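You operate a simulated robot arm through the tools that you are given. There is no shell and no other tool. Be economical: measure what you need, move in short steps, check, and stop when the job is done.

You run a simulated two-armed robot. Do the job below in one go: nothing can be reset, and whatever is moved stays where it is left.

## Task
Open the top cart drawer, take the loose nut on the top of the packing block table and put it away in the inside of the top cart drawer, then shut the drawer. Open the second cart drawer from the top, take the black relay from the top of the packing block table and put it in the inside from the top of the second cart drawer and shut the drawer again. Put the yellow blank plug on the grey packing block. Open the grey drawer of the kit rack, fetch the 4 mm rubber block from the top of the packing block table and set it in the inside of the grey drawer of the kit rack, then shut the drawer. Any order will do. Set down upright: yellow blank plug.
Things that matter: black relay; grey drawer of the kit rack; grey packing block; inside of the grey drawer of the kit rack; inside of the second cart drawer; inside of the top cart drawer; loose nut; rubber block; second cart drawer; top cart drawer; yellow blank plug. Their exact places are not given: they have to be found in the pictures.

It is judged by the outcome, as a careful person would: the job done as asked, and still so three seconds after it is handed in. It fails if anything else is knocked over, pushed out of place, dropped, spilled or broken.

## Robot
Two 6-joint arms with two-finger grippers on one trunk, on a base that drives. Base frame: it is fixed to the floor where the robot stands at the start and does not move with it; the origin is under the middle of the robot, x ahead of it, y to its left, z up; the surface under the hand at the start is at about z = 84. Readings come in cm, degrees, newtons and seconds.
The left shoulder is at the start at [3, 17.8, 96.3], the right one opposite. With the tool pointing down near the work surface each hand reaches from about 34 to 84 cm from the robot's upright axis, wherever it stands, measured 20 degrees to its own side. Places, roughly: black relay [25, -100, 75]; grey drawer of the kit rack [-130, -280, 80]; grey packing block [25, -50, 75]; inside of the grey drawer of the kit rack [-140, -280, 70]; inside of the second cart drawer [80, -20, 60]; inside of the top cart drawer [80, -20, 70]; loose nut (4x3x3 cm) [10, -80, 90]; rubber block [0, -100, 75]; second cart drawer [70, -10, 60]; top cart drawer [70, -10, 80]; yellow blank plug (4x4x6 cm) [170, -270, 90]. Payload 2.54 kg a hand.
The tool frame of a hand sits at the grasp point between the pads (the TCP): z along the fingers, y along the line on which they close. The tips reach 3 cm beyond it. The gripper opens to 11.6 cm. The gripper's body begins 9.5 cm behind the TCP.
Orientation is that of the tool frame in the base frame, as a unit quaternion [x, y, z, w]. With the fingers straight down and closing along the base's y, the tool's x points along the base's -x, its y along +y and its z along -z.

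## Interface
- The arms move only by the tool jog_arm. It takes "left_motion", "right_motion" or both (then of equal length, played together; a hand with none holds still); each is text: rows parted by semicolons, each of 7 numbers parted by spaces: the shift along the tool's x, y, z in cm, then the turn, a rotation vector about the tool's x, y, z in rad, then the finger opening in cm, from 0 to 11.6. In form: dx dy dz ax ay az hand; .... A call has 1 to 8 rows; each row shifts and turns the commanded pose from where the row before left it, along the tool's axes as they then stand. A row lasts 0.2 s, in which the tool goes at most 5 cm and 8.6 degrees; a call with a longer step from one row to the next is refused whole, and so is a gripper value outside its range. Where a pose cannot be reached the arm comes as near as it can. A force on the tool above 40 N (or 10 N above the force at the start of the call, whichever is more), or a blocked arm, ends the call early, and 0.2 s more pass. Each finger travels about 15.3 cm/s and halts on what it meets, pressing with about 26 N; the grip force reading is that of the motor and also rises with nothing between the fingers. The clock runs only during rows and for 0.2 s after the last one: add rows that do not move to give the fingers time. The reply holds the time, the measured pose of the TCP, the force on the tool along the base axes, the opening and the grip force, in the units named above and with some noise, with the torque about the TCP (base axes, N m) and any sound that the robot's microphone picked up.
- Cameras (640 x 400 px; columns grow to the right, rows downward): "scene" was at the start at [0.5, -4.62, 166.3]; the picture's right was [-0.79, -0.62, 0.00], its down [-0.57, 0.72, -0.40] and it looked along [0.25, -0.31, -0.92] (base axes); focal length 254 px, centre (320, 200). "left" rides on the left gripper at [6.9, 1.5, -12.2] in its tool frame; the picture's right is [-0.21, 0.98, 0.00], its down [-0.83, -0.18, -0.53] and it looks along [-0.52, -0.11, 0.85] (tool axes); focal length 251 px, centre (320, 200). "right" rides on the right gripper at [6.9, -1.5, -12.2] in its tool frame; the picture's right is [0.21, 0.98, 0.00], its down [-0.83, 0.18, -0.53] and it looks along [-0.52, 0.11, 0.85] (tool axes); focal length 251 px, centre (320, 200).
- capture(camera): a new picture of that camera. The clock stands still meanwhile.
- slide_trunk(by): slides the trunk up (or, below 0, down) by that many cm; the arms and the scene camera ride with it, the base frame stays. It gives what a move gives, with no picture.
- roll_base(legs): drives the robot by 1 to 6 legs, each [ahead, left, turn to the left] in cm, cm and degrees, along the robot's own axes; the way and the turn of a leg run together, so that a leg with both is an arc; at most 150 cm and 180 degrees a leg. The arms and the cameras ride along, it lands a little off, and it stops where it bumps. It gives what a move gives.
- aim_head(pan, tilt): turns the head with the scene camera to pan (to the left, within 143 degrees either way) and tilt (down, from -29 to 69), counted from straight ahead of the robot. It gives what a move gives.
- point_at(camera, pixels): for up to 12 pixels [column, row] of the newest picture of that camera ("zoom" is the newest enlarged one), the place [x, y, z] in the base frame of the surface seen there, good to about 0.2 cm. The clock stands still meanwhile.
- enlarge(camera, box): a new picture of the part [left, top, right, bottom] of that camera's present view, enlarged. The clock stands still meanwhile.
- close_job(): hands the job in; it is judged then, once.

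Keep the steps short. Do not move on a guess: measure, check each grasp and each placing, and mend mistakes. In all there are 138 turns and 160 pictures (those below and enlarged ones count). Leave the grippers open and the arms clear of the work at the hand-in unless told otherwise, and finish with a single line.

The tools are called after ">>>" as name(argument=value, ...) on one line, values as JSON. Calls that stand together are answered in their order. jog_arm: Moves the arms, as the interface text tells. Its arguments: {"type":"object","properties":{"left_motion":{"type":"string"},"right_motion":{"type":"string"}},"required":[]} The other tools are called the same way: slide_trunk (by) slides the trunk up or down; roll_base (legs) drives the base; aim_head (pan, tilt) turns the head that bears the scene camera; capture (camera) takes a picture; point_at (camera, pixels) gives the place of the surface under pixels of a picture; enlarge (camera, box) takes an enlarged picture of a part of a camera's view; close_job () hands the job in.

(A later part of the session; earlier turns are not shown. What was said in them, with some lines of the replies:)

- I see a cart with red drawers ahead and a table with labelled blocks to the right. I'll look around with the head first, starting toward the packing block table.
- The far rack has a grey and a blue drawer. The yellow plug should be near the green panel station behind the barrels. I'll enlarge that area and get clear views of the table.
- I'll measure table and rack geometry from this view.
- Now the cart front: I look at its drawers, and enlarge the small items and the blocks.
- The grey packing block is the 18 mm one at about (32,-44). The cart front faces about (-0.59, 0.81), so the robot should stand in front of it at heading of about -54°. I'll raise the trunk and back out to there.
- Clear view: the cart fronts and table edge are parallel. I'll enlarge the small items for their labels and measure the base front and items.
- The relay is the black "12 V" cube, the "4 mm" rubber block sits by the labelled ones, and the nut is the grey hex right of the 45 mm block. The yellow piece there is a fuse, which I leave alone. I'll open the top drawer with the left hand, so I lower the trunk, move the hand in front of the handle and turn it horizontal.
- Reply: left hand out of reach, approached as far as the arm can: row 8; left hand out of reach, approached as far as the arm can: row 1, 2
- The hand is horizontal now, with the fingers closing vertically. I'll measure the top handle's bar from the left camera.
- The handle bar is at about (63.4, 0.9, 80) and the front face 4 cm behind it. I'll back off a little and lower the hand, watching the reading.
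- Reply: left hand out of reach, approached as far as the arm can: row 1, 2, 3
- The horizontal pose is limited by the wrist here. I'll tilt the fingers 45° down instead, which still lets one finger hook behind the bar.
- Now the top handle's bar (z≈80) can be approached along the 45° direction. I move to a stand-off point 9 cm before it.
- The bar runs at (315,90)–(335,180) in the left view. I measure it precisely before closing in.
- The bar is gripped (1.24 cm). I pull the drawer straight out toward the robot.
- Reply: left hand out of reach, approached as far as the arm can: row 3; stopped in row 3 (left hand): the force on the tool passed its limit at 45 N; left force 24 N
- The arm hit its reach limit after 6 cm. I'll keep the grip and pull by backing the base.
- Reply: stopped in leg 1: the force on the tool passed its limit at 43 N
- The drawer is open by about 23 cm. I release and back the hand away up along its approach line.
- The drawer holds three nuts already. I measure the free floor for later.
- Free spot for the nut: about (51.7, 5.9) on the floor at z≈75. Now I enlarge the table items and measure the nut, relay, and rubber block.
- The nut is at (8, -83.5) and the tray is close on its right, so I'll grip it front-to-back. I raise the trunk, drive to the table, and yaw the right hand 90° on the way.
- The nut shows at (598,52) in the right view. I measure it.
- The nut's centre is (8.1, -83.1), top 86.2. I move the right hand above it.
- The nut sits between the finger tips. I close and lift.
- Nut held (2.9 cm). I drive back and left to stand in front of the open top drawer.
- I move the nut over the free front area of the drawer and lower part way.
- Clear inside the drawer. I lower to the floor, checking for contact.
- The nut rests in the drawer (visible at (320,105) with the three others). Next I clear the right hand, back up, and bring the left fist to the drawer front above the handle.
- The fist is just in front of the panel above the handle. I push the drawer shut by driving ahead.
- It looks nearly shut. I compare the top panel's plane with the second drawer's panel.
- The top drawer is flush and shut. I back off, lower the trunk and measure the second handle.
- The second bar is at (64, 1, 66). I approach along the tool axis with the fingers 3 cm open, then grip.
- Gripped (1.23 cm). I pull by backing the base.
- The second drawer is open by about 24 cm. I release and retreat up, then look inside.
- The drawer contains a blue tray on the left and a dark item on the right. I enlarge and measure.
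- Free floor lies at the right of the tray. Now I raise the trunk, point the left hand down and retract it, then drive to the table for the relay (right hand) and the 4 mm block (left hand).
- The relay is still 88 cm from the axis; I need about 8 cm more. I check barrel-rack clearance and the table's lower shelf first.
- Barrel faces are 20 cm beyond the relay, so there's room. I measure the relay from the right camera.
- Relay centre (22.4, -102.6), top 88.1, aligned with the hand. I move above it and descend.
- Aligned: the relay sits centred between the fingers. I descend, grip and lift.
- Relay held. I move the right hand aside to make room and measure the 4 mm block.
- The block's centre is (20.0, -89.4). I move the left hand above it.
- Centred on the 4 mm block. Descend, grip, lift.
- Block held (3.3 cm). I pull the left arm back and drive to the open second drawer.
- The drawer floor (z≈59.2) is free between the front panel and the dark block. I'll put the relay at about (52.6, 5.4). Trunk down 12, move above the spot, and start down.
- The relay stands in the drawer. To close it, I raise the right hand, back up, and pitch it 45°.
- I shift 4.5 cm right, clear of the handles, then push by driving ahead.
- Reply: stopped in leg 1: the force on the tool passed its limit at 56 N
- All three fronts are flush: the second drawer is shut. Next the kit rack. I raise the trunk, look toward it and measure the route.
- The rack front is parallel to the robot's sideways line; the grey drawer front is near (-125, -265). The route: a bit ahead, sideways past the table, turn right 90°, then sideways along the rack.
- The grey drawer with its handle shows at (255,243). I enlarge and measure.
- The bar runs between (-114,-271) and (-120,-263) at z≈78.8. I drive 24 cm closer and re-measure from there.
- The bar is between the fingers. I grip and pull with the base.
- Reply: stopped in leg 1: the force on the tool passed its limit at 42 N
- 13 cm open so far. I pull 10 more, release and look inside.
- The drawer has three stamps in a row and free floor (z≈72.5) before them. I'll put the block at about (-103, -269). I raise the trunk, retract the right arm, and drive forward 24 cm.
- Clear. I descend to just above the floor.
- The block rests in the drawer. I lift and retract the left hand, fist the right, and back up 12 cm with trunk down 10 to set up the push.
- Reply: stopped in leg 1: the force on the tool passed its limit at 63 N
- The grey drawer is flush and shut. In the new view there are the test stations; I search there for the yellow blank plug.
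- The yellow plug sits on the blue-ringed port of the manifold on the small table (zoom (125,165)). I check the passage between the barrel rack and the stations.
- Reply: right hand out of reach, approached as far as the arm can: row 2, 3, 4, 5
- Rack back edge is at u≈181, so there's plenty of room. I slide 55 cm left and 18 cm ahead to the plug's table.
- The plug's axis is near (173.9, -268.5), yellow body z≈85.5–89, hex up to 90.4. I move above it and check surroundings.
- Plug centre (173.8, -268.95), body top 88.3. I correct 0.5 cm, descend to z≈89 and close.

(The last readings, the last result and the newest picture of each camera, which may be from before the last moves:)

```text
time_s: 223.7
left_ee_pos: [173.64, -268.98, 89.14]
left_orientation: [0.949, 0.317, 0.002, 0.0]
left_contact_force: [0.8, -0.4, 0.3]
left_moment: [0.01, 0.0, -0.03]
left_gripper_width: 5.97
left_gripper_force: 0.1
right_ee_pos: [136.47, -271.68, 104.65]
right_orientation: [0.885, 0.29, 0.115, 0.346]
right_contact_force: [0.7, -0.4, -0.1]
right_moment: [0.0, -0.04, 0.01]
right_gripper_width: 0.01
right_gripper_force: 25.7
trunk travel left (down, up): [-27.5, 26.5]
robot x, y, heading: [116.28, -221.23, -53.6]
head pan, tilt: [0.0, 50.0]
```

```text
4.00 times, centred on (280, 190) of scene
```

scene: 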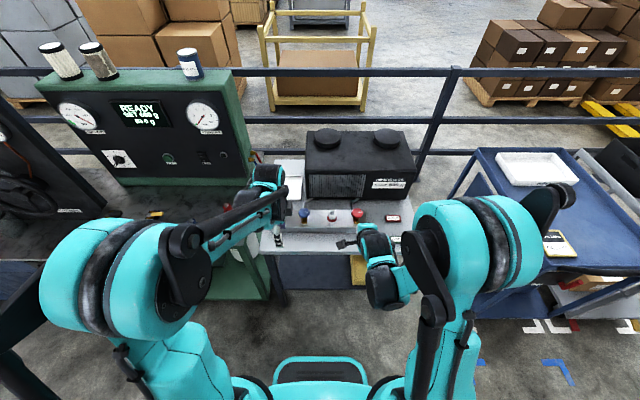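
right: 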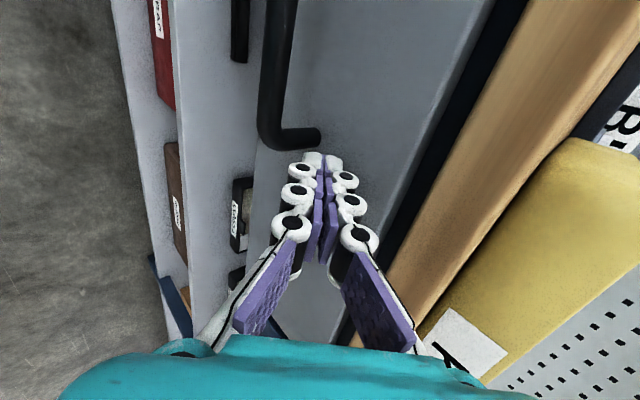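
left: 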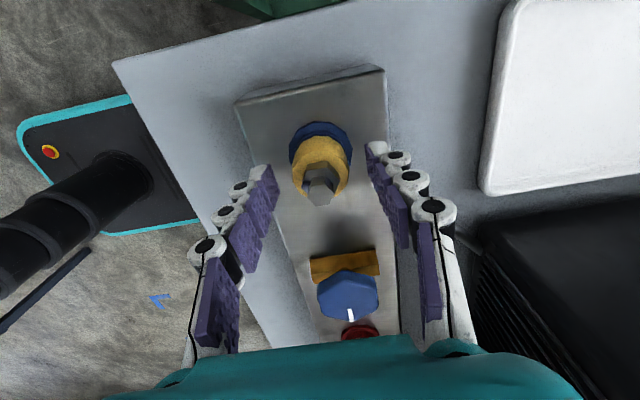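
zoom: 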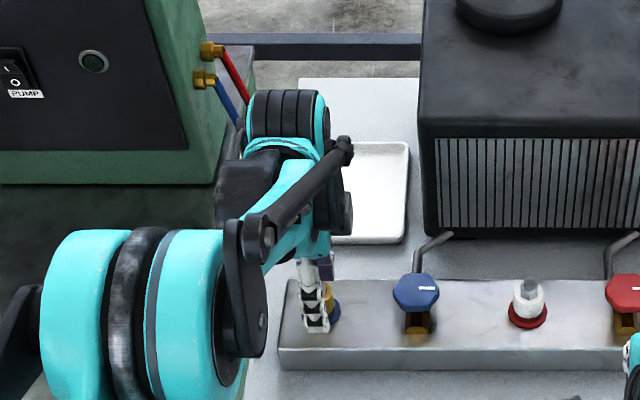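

The plug is between the finger tips. I close and lift gently.

>>> jog_arm(left_motion="0 0 0 0 0 0 0; 0 0 0 0 0 0 0; 0 0 0 0 0 0 0; 0 0 -1 0 0 0 0; 0 0 -1.5 0 0 0 0; 0 0 -2 0 0 0 0; 0 0 -2 0 0 0 0; 0 0 0 0 0 0 0")

>>> capture(camera="left")

>>> enlarge(camera="scene", box=[220, 140, 340, 230])

```text
time_s: 225.5
left_ee_pos: [173.44, -269.14, 95.86]
left_orientation: [0.949, 0.317, 0.002, -0.001]
left_contact_force: [0.4, -0.1, -0.8]
left_moment: [0.0, -0.02, 0.02]
left_gripper_width: 3.38
left_gripper_force: 25.6
right_ee_pos: [136.44, -271.85, 104.44]
right_orientation: [0.885, 0.29, 0.115, 0.346]
right_contact_force: [0.3, 0.7, 0.1]
right_moment: [0.01, 0.0, -0.01]
right_gripper_width: 0.03
right_gripper_force: 25.9
trunk travel left (down, up): [-27.5, 26.5]
robot x, y, heading: [115.8, -220.84, -53.8]
head pan, tilt: [0.0, 50.0]
```

```text
44 pictures are left
```

left: 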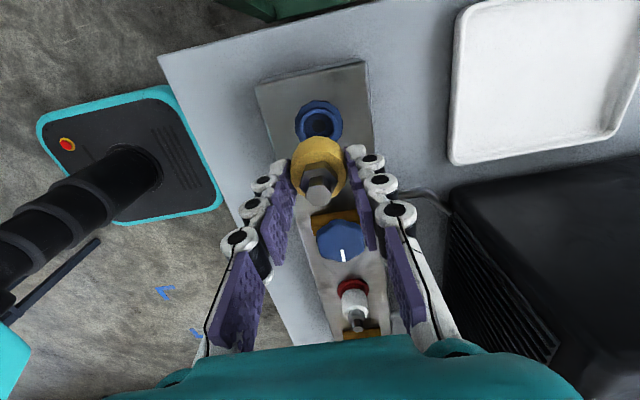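

```text
4.44 times, centred on (280, 185) of scene
```

zoom: 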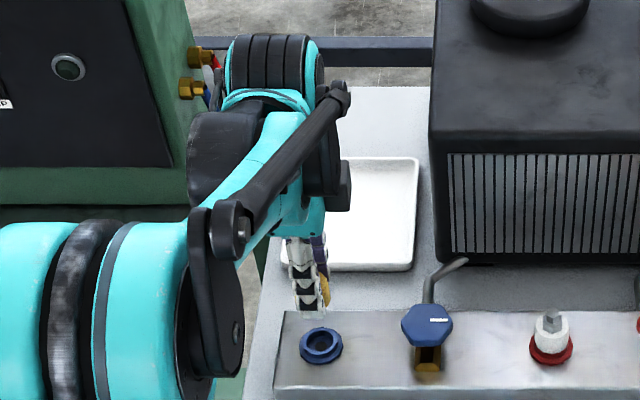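

The plug is out and held (3.4 cm). I lift it high, retract, and then check its underside length.

>>> jog_arm(left_motion="0 0 -4 0 0 0 0; 0 0 -4 0 0 0 0; 0 0 -4 0 0 0 0; 0 0 -4 0 0 0 0; -2 -4 0 0 0 0 0; -2 -4 0 0 0 0 0; -2 -4 0 0 0 0 0; -2 -4 0 0 0 0 0")

>>> enlarge(camera="scene", box=[200, 140, 360, 260])

>>> capture(camera="right")

```text
time_s: 227.3
left_ee_pos: [157.51, -260.88, 111.63]
left_orientation: [0.949, 0.315, 0.003, -0.001]
left_contact_force: [0.3, -0.1, -1.3]
left_moment: [-0.04, -0.01, 0.01]
left_gripper_width: 3.36
left_gripper_force: 25.5
right_ee_pos: [136.29, -271.68, 104.6]
right_orientation: [0.884, 0.291, 0.114, 0.348]
right_contact_force: [-0.3, -1.3, -0.8]
right_moment: [0.02, 0.02, 0.0]
right_gripper_width: 0.0
right_gripper_force: 25.7
trunk travel left (down, up): [-27.5, 26.5]
robot x, y, heading: [116.29, -220.68, -53.8]
head pan, tilt: [0.0, 50.0]
```

```text
3.33 times, centred on (280, 200) of scene
```

zoom: 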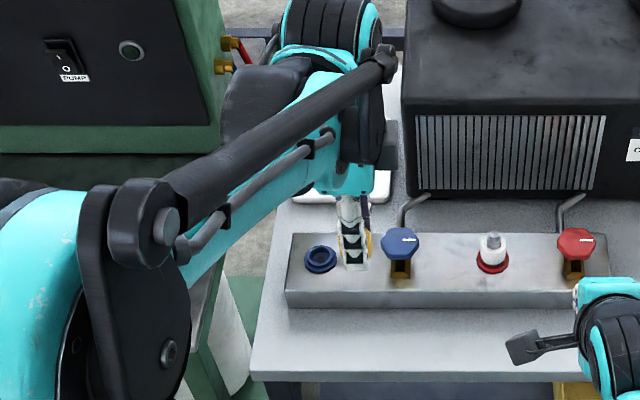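

```text
41 pictures are left
```

right: 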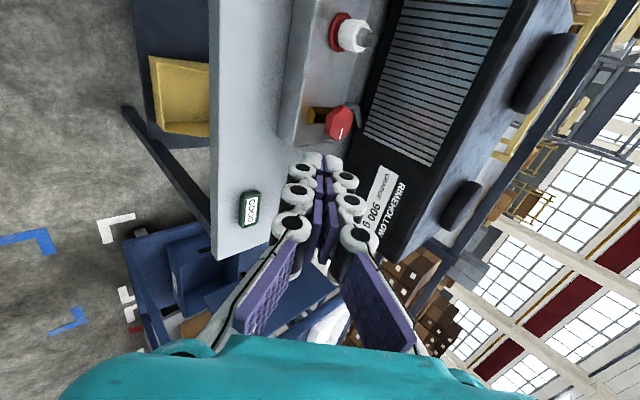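

The near finger hides the underside; I'll find the height by contact when setting down. I drive back around to the packing table.

>>> roll_base(legs=[[-20, 0, 0], [0, -118, 0], [-150, 0, 0], [-85, 0, 0]])

>>> aim_head(pan=40, tilt=40)

>>> capture(camera="scene")

>>> capture(camera="left")

```text
time_s: 245.6
left_ee_pos: [-89.2, -127.65, 111.58]
left_orientation: [0.945, 0.328, 0.003, -0.001]
left_contact_force: [0.2, 0.7, -0.7]
left_moment: [-0.02, -0.05, 0.0]
left_gripper_width: 3.37
left_gripper_force: 26.2
right_ee_pos: [-110.19, -138.97, 104.53]
right_orientation: [0.88, 0.302, 0.119, 0.346]
right_contact_force: [0.1, 1.1, -0.4]
right_moment: [0.02, 0.0, 0.0]
right_gripper_width: 0.0
right_gripper_force: 26.1
trunk travel left (down, up): [-27.5, 26.5]
robot x, y, heading: [-131.61, -88.32, -52.4]
head pan, tilt: [0.0, 50.0]
```

```text
time_s: 246.7
left_ee_pos: [-89.18, -127.63, 111.67]
left_orientation: [0.945, 0.327, 0.003, 0.0]
left_contact_force: [0.0, 0.6, -1.1]
left_moment: [-0.04, -0.02, 0.01]
left_gripper_width: 3.37
left_gripper_force: 25.5
right_ee_pos: [-110.15, -138.91, 104.41]
right_orientation: [0.881, 0.303, 0.119, 0.345]
right_contact_force: [-0.3, -0.5, 0.4]
right_moment: [-0.03, 0.0, 0.01]
right_gripper_width: 0.02
right_gripper_force: 26.1
trunk travel left (down, up): [-27.5, 26.5]
robot x, y, heading: [-131.52, -88.61, -52.3]
head pan, tilt: [40.0, 40.0]
```

```text
40 pictures are left
```

scene: 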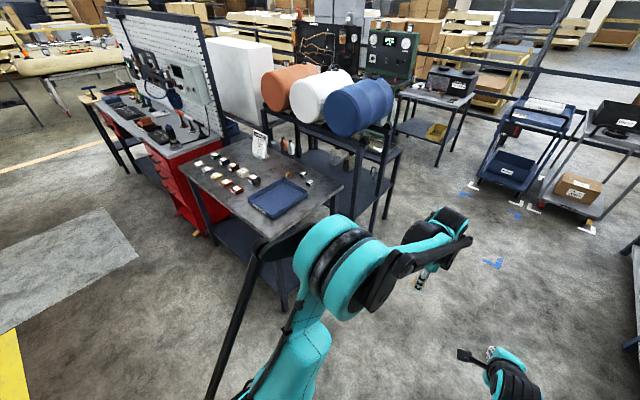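

```text
39 pictures are left
```

left: 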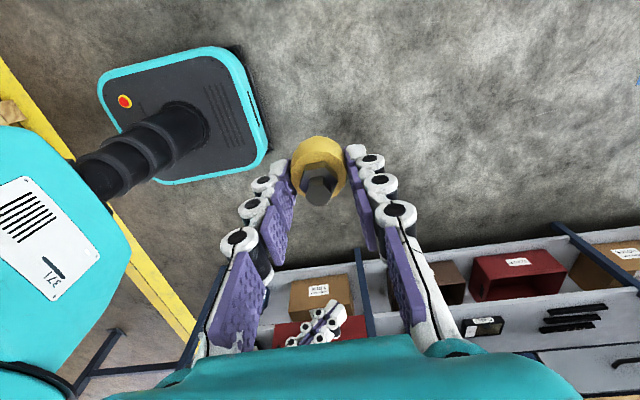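

>>> roll_base(legs=[[0, 0, -1.2], [-4, 70, 0], [0, 76, 0]])

>>> aim_head(pan=0, tilt=55)

>>> capture(camera="scene")

>>> capture(camera="left")

```text
time_s: 254.6
left_ee_pos: [25.07, -38.21, 111.62]
left_orientation: [0.948, 0.32, 0.003, 0.001]
left_contact_force: [0.2, -0.1, -1.2]
left_moment: [-0.02, 0.02, 0.0]
left_gripper_width: 3.4
left_gripper_force: 26.0
right_ee_pos: [3.83, -49.09, 104.56]
right_orientation: [0.884, 0.292, 0.115, 0.346]
right_contact_force: [-0.4, 0.2, -0.2]
right_moment: [-0.02, 0.02, 0.0]
right_gripper_width: 0.03
right_gripper_force: 26.2
trunk travel left (down, up): [-27.5, 26.5]
robot x, y, heading: [-16.61, 1.66, -53.5]
head pan, tilt: [40.0, 40.0]
```

```text
time_s: 255.6
left_ee_pos: [25.11, -38.18, 111.57]
left_orientation: [0.948, 0.318, 0.002, 0.001]
left_contact_force: [0.8, -0.9, -1.9]
left_moment: [-0.01, 0.04, -0.02]
left_gripper_width: 3.39
left_gripper_force: 26.0
right_ee_pos: [3.97, -49.07, 104.52]
right_orientation: [0.884, 0.293, 0.116, 0.346]
right_contact_force: [-0.4, -0.5, 0.5]
right_moment: [-0.03, -0.02, 0.01]
right_gripper_width: 0.0
right_gripper_force: 26.0
trunk travel left (down, up): [-27.5, 26.5]
robot x, y, heading: [-16.43, 1.95, -53.1]
head pan, tilt: [0.0, 55.0]
```

```text
38 pictures are left
```

scene: 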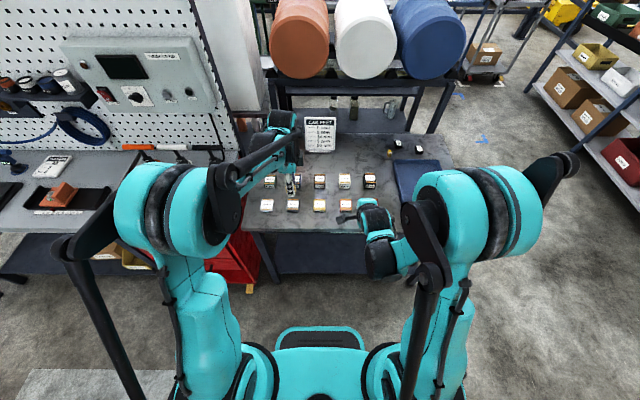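

```text
37 pictures are left
```

left: 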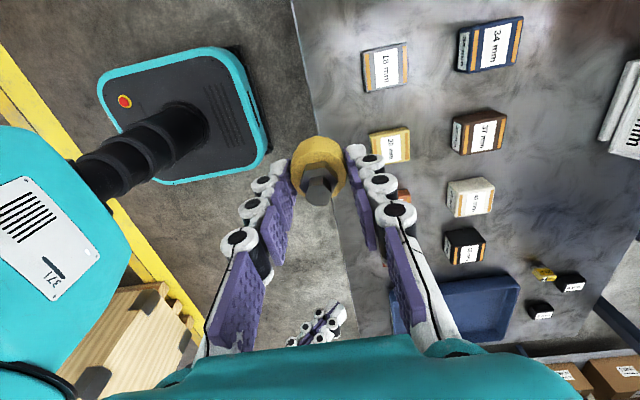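

The grey 18 mm block is at (385,68) in the left view. I measure its top.

>>> enlarge(camera="left", box=[330, 20, 442, 120])

>>> point_at(camera="left", pixels=[[386, 68], [365, 52], [405, 45], [407, 82], [369, 90]])

```text
4.00 times, centred on (386, 70) of left
```

zoom: 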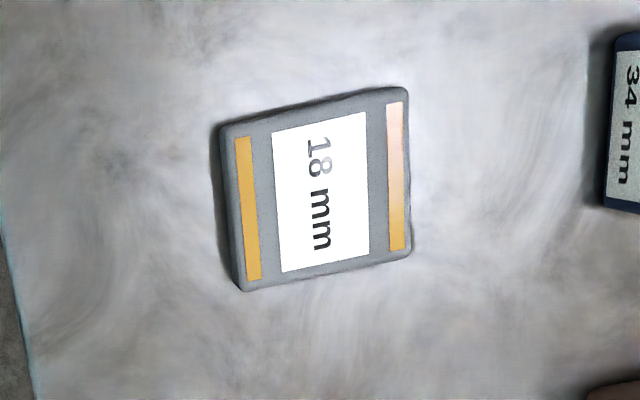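

```text
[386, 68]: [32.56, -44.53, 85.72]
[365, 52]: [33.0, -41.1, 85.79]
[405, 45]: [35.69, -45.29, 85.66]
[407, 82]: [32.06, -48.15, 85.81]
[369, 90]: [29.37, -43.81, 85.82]
```

Block centre (32.5, -44.55), top 85.8. I move the plug above it and lower to z≈93.

>>> jog_arm(left_motion="0.69 3.18 0 0 0 0 0; 0.69 3.18 0 0 0 0 0; 0.69 3.18 0 0 0 0 0; 0 0 4 0 0 0 0; 0 0 4 0 0 0 0; 0 0 4 0 0 0 0; 0 0 4 0 0 0 0; 0 0 2 0 0 0 0")

>>> capture(camera="left")

>>> enlarge(camera="scene", box=[230, 150, 342, 230])

```text
time_s: 257.4
left_ee_pos: [32.53, -44.55, 93.5]
left_orientation: [0.948, 0.319, 0.002, -0.001]
left_contact_force: [0.0, -0.2, -1.3]
left_moment: [0.03, 0.01, 0.0]
left_gripper_width: 3.4
left_gripper_force: 26.0
right_ee_pos: [3.94, -49.08, 104.59]
right_orientation: [0.884, 0.293, 0.115, 0.347]
right_contact_force: [-0.4, 1.1, -0.3]
right_moment: [0.02, 0.0, 0.05]
right_gripper_width: 0.0
right_gripper_force: 26.1
trunk travel left (down, up): [-27.5, 26.5]
robot x, y, heading: [-16.3, 1.67, -53.4]
head pan, tilt: [0.0, 55.0]
```

```text
35 pictures are left
```

left: 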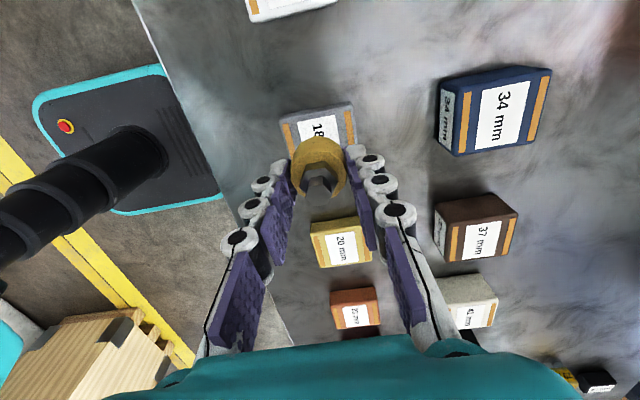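

```text
5.00 times, centred on (286, 190) of scene
```

zoom: 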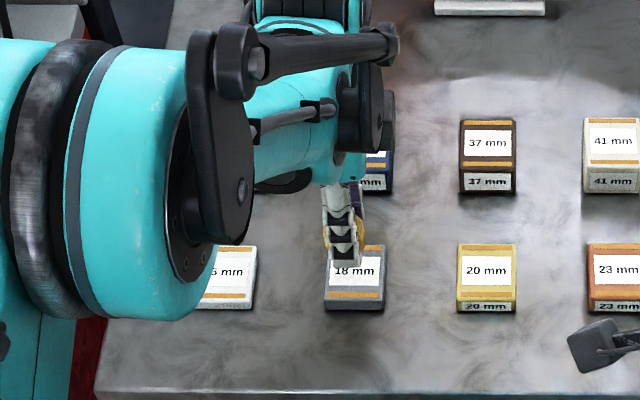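

>>> jog_arm(left_motion="0 0 1.2 0 0 0 0; 0 0 1 0 0 0 0; 0 0 0 0 0 0 0")

>>> jog_arm(left_motion="0 0 0.4 0 0 0 0; 0 0 0 0 0 0 0")

>>> jog_arm(left_motion="0 0 0.3 0 0 0 0; 0 0 0 0 0 0 0")

```text
time_s: 258.2
left_ee_pos: [32.59, -44.43, 91.39]
left_orientation: [0.948, 0.319, 0.002, 0.0]
left_contact_force: [-0.4, 0.0, -0.8]
left_moment: [0.01, 0.01, -0.02]
left_gripper_width: 3.39
left_gripper_force: 25.8
right_ee_pos: [3.93, -49.11, 104.52]
right_orientation: [0.884, 0.293, 0.116, 0.346]
right_contact_force: [0.1, 0.5, 0.4]
right_moment: [-0.02, -0.03, -0.04]
right_gripper_width: 0.02
right_gripper_force: 26.3
trunk travel left (down, up): [-27.5, 26.5]
robot x, y, heading: [-16.72, 1.59, -53.5]
head pan, tilt: [0.0, 55.0]
```

```text
time_s: 258.8
left_ee_pos: [32.43, -44.44, 90.99]
left_orientation: [0.948, 0.318, 0.002, 0.0]
left_contact_force: [-0.3, -0.5, -0.8]
left_moment: [0.0, -0.01, 0.02]
left_gripper_width: 3.4
left_gripper_force: 26.2
right_ee_pos: [3.98, -49.02, 104.48]
right_orientation: [0.884, 0.293, 0.116, 0.346]
right_contact_force: [-0.3, -0.5, -0.9]
right_moment: [0.02, 0.01, -0.02]
right_gripper_width: 0.02
right_gripper_force: 25.8
trunk travel left (down, up): [-27.5, 26.5]
robot x, y, heading: [-16.43, 1.59, -53.4]
head pan, tilt: [0.0, 55.0]
```

```text
time_s: 259.4
left_ee_pos: [32.57, -44.46, 90.74]
left_orientation: [0.948, 0.319, 0.003, 0.0]
left_contact_force: [-0.1, 0.6, -1.2]
left_moment: [0.02, -0.02, -0.03]
left_gripper_width: 3.39
left_gripper_force: 25.6
right_ee_pos: [3.86, -49.01, 104.46]
right_orientation: [0.884, 0.293, 0.115, 0.347]
right_contact_force: [-0.2, -0.1, 0.1]
right_moment: [-0.03, -0.02, -0.02]
right_gripper_width: 0.03
right_gripper_force: 25.7
trunk travel left (down, up): [-27.5, 26.5]
robot x, y, heading: [-16.41, 1.59, -53.5]
head pan, tilt: [0.0, 55.0]
```

No contact yet. I go on in 0.25 cm steps.

>>> jog_arm(left_motion="0 0 0.25 0 0 0 0; 0 0 0 0 0 0 0")

>>> jog_arm(left_motion="0 0 0.2 0 0 0 0; 0 0 0 0 0 0 0")

>>> capture(camera="left")

```text
time_s: 260.0
left_ee_pos: [32.39, -44.73, 90.44]
left_orientation: [0.948, 0.319, 0.003, -0.001]
left_contact_force: [-0.1, -0.1, -1.0]
left_moment: [0.01, 0.01, 0.0]
left_gripper_width: 3.39
left_gripper_force: 26.1
right_ee_pos: [3.89, -49.17, 104.54]
right_orientation: [0.884, 0.293, 0.116, 0.346]
right_contact_force: [0.2, -0.7, 0.9]
right_moment: [0.04, 0.0, 0.0]
right_gripper_width: 0.0
right_gripper_force: 26.1
trunk travel left (down, up): [-27.5, 26.5]
robot x, y, heading: [-16.69, 1.33, -53.7]
head pan, tilt: [0.0, 55.0]
```

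```text
time_s: 260.6
left_ee_pos: [32.55, -44.5, 90.31]
left_orientation: [0.948, 0.32, 0.003, 0.0]
left_contact_force: [0.6, -3.6, 11.6]
left_moment: [-0.14, 0.0, -0.02]
left_gripper_width: 3.4
left_gripper_force: 26.4
right_ee_pos: [3.86, -49.11, 104.56]
right_orientation: [0.883, 0.292, 0.116, 0.348]
right_contact_force: [-0.8, -0.2, 0.3]
right_moment: [0.04, -0.02, 0.0]
right_gripper_width: 0.02
right_gripper_force: 25.7
trunk travel left (down, up): [-27.5, 26.5]
robot x, y, heading: [-16.44, 1.43, -53.5]
head pan, tilt: [0.0, 55.0]
```

```text
33 pictures are left
```

left: 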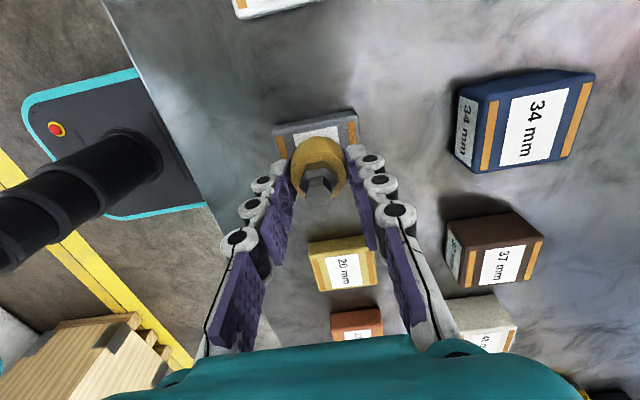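

Contact at 11.6 N: the plug stands on the block. I ease 0.1 cm, open slowly and lift away.

>>> jog_arm(left_motion="0 0 -0.1 0 0 0 3.2; 0 0 0 0 0 0 3.8; 0 0 0 0 0 0 4.6; 0 0 0 0 0 0 5.5; 0 0 -2 0 0 0 5.5; 0 0 -3 0 0 0 5.5; 0 0 -4 0 0 0 5.5; 0 0 -4 0 0 0 6")

>>> capture(camera="left")

```text
time_s: 262.4
left_ee_pos: [32.57, -44.47, 103.4]
left_orientation: [0.948, 0.318, 0.003, 0.0]
left_contact_force: [1.2, 0.1, 0.6]
left_moment: [0.04, -0.03, 0.02]
left_gripper_width: 6.0
left_gripper_force: 0.0
right_ee_pos: [3.78, -49.09, 104.62]
right_orientation: [0.883, 0.293, 0.116, 0.347]
right_contact_force: [0.1, 0.3, -0.4]
right_moment: [-0.01, -0.04, 0.04]
right_gripper_width: 0.0
right_gripper_force: 26.2
trunk travel left (down, up): [-27.5, 26.5]
robot x, y, heading: [-16.61, 1.44, -53.9]
head pan, tilt: [0.0, 55.0]
```

```text
32 pictures are left
```

left: 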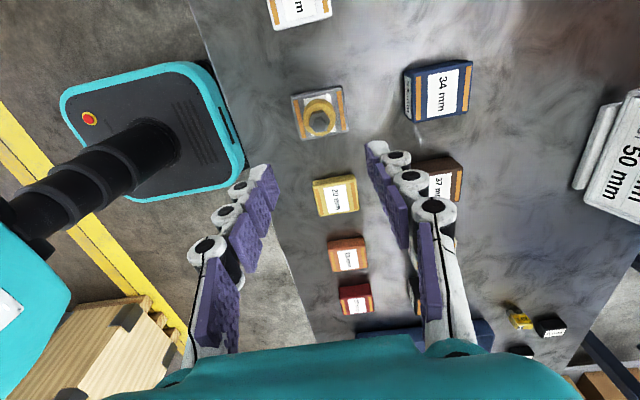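

The plug stands on the grey block. I raise the left hand, open the right gripper, back the robot off, and check the whole scene.

>>> jog_arm(left_motion="0 0 -4 0 0 0 8; 0 0 -4 0 0 0 10; 0 0 0 0 0 0 11", right_motion="0 0 0 0 0 0 4; 0 0 0 0 0 0 8; 0 0 0 0 0 0 11")

>>> roll_base(legs=[[-45, 0, 0]])

>>> aim_head(pan=5, tilt=38)

>>> capture(camera="scene")

>>> enlarge(camera="scene", box=[230, 120, 390, 220])

```text
time_s: 263.2
left_ee_pos: [32.7, -44.45, 111.43]
left_orientation: [0.948, 0.319, 0.003, -0.001]
left_contact_force: [0.0, 0.0, 0.0]
left_moment: [-0.01, 0.03, -0.02]
left_gripper_width: 10.99
left_gripper_force: 0.0
right_ee_pos: [3.89, -49.03, 104.46]
right_orientation: [0.884, 0.293, 0.116, 0.345]
right_contact_force: [-0.4, -0.1, -0.1]
right_moment: [-0.01, 0.01, 0.01]
right_gripper_width: 11.0
right_gripper_force: 0.1
trunk travel left (down, up): [-27.5, 26.5]
robot x, y, heading: [-16.38, 1.66, -53.2]
head pan, tilt: [0.0, 55.0]
```

```text
time_s: 265.9
left_ee_pos: [5.68, -8.28, 111.59]
left_orientation: [0.948, 0.318, 0.003, 0.0]
left_contact_force: [1.2, -0.9, -0.2]
left_moment: [0.0, 0.01, 0.0]
left_gripper_width: 10.98
left_gripper_force: 0.1
right_ee_pos: [-23.1, -12.76, 104.46]
right_orientation: [0.884, 0.292, 0.116, 0.347]
right_contact_force: [0.4, 0.5, 0.6]
right_moment: [-0.03, -0.03, 0.01]
right_gripper_width: 10.99
right_gripper_force: 0.1
trunk travel left (down, up): [-27.5, 26.5]
robot x, y, heading: [-43.35, 38.04, -53.6]
head pan, tilt: [0.0, 55.0]
```

```text
time_s: 266.8
left_ee_pos: [5.66, -8.28, 111.57]
left_orientation: [0.948, 0.318, 0.002, -0.001]
left_contact_force: [0.0, -0.2, 0.0]
left_moment: [-0.04, -0.02, -0.04]
left_gripper_width: 11.02
left_gripper_force: 0.1
right_ee_pos: [-23.04, -12.99, 104.53]
right_orientation: [0.884, 0.293, 0.115, 0.346]
right_contact_force: [0.2, 0.4, 0.6]
right_moment: [-0.02, 0.01, -0.05]
right_gripper_width: 11.01
right_gripper_force: 0.1
trunk travel left (down, up): [-27.5, 26.5]
robot x, y, heading: [-43.55, 37.75, -53.8]
head pan, tilt: [5.0, 38.0]
```

```text
31 pictures are left
```

scene: 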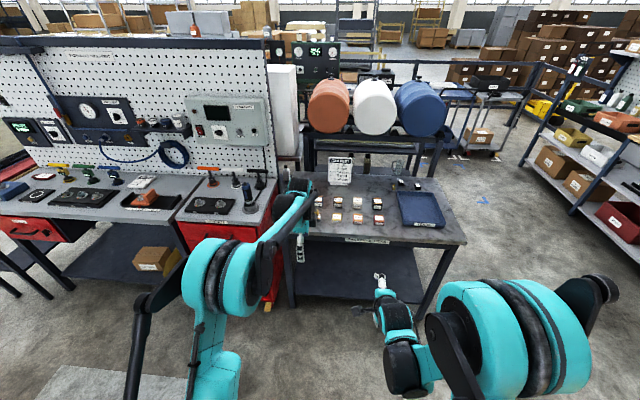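

```text
4.00 times, centred on (310, 170) of scene
```

zoom: 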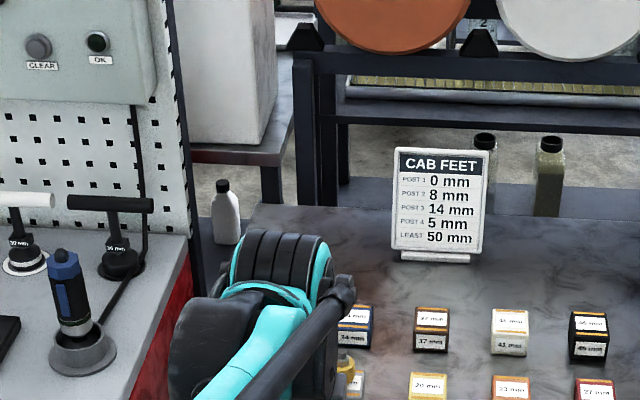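

The left arm covers the plug. I slide right 30 cm for a clear check.

>>> roll_base(legs=[[0, -35, 0]])

>>> aim_head(pan=25, tilt=38)

>>> capture(camera="scene")

```text
time_s: 269.0
left_ee_pos: [-22.19, -28.91, 111.6]
left_orientation: [0.947, 0.32, 0.004, -0.001]
left_contact_force: [-0.6, -0.8, -0.2]
left_moment: [0.02, -0.03, -0.01]
left_gripper_width: 11.01
left_gripper_force: 0.0
right_ee_pos: [-51.0, -33.55, 104.51]
right_orientation: [0.884, 0.294, 0.116, 0.345]
right_contact_force: [-1.1, -0.1, -0.4]
right_moment: [0.04, 0.0, 0.03]
right_gripper_width: 11.0
right_gripper_force: 0.0
trunk travel left (down, up): [-27.5, 26.5]
robot x, y, heading: [-71.7, 16.68, -53.3]
head pan, tilt: [5.0, 38.0]
```

```text
time_s: 269.9
left_ee_pos: [-22.27, -28.92, 111.64]
left_orientation: [0.947, 0.32, 0.003, 0.0]
left_contact_force: [0.2, 0.4, 0.3]
left_moment: [-0.01, -0.01, 0.04]
left_gripper_width: 10.97
left_gripper_force: 0.1
right_ee_pos: [-50.84, -33.52, 104.47]
right_orientation: [0.883, 0.294, 0.116, 0.346]
right_contact_force: [0.3, 0.4, -0.4]
right_moment: [0.02, 0.01, -0.02]
right_gripper_width: 11.01
right_gripper_force: 0.0
trunk travel left (down, up): [-27.5, 26.5]
robot x, y, heading: [-71.63, 17.42, -53.3]
head pan, tilt: [25.0, 38.0]
```

```text
29 pictures are left
```

scene: 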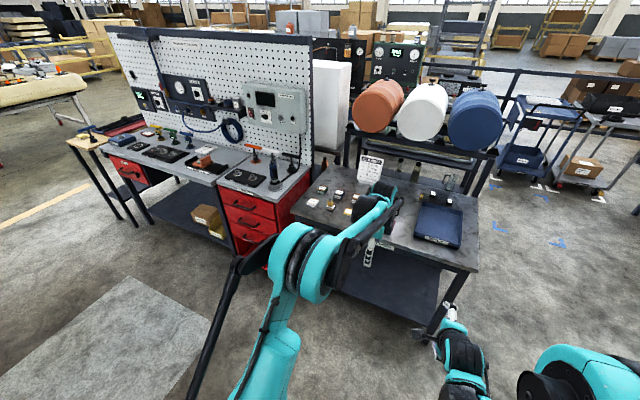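

>>> enlarge(camera="scene", box=[296, 170, 376, 230])

>>> enlarge(camera="scene", box=[190, 150, 310, 280])

```text
6.67 times, centred on (336, 200) of scene
```

zoom: 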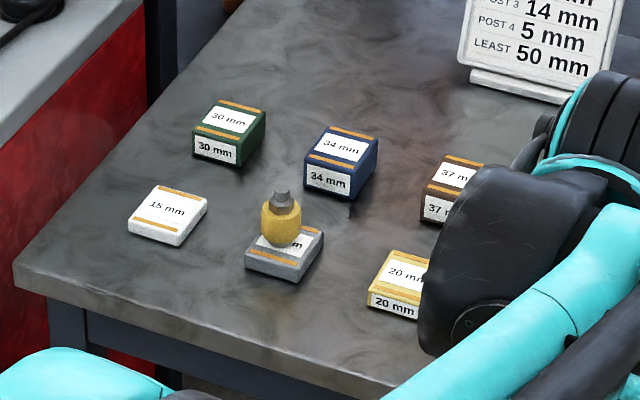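

```text
3.08 times, centred on (250, 215) of scene
```

zoom: 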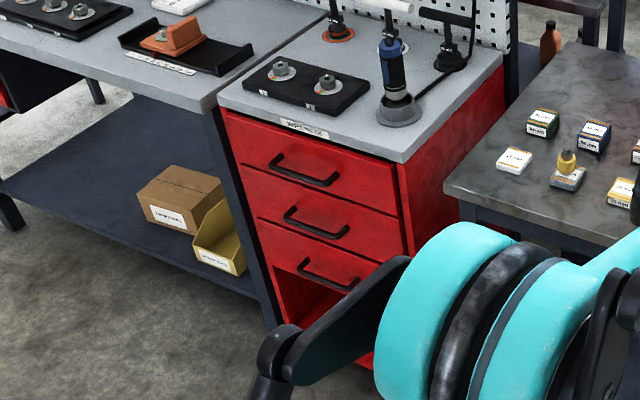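

The plug stands upright on the grey block, both cart drawers and the rack drawer are shut, and the grippers are open and clear. I hand in.

>>> close_job()

```text
The job is handed in.
```

The nut is in the top cart drawer, the relay in the second cart drawer and the 4 mm rubber block in the grey rack drawer, with all three drawers shut; the yellow blank plug stands upright on the grey packing block, and the job is handed in.
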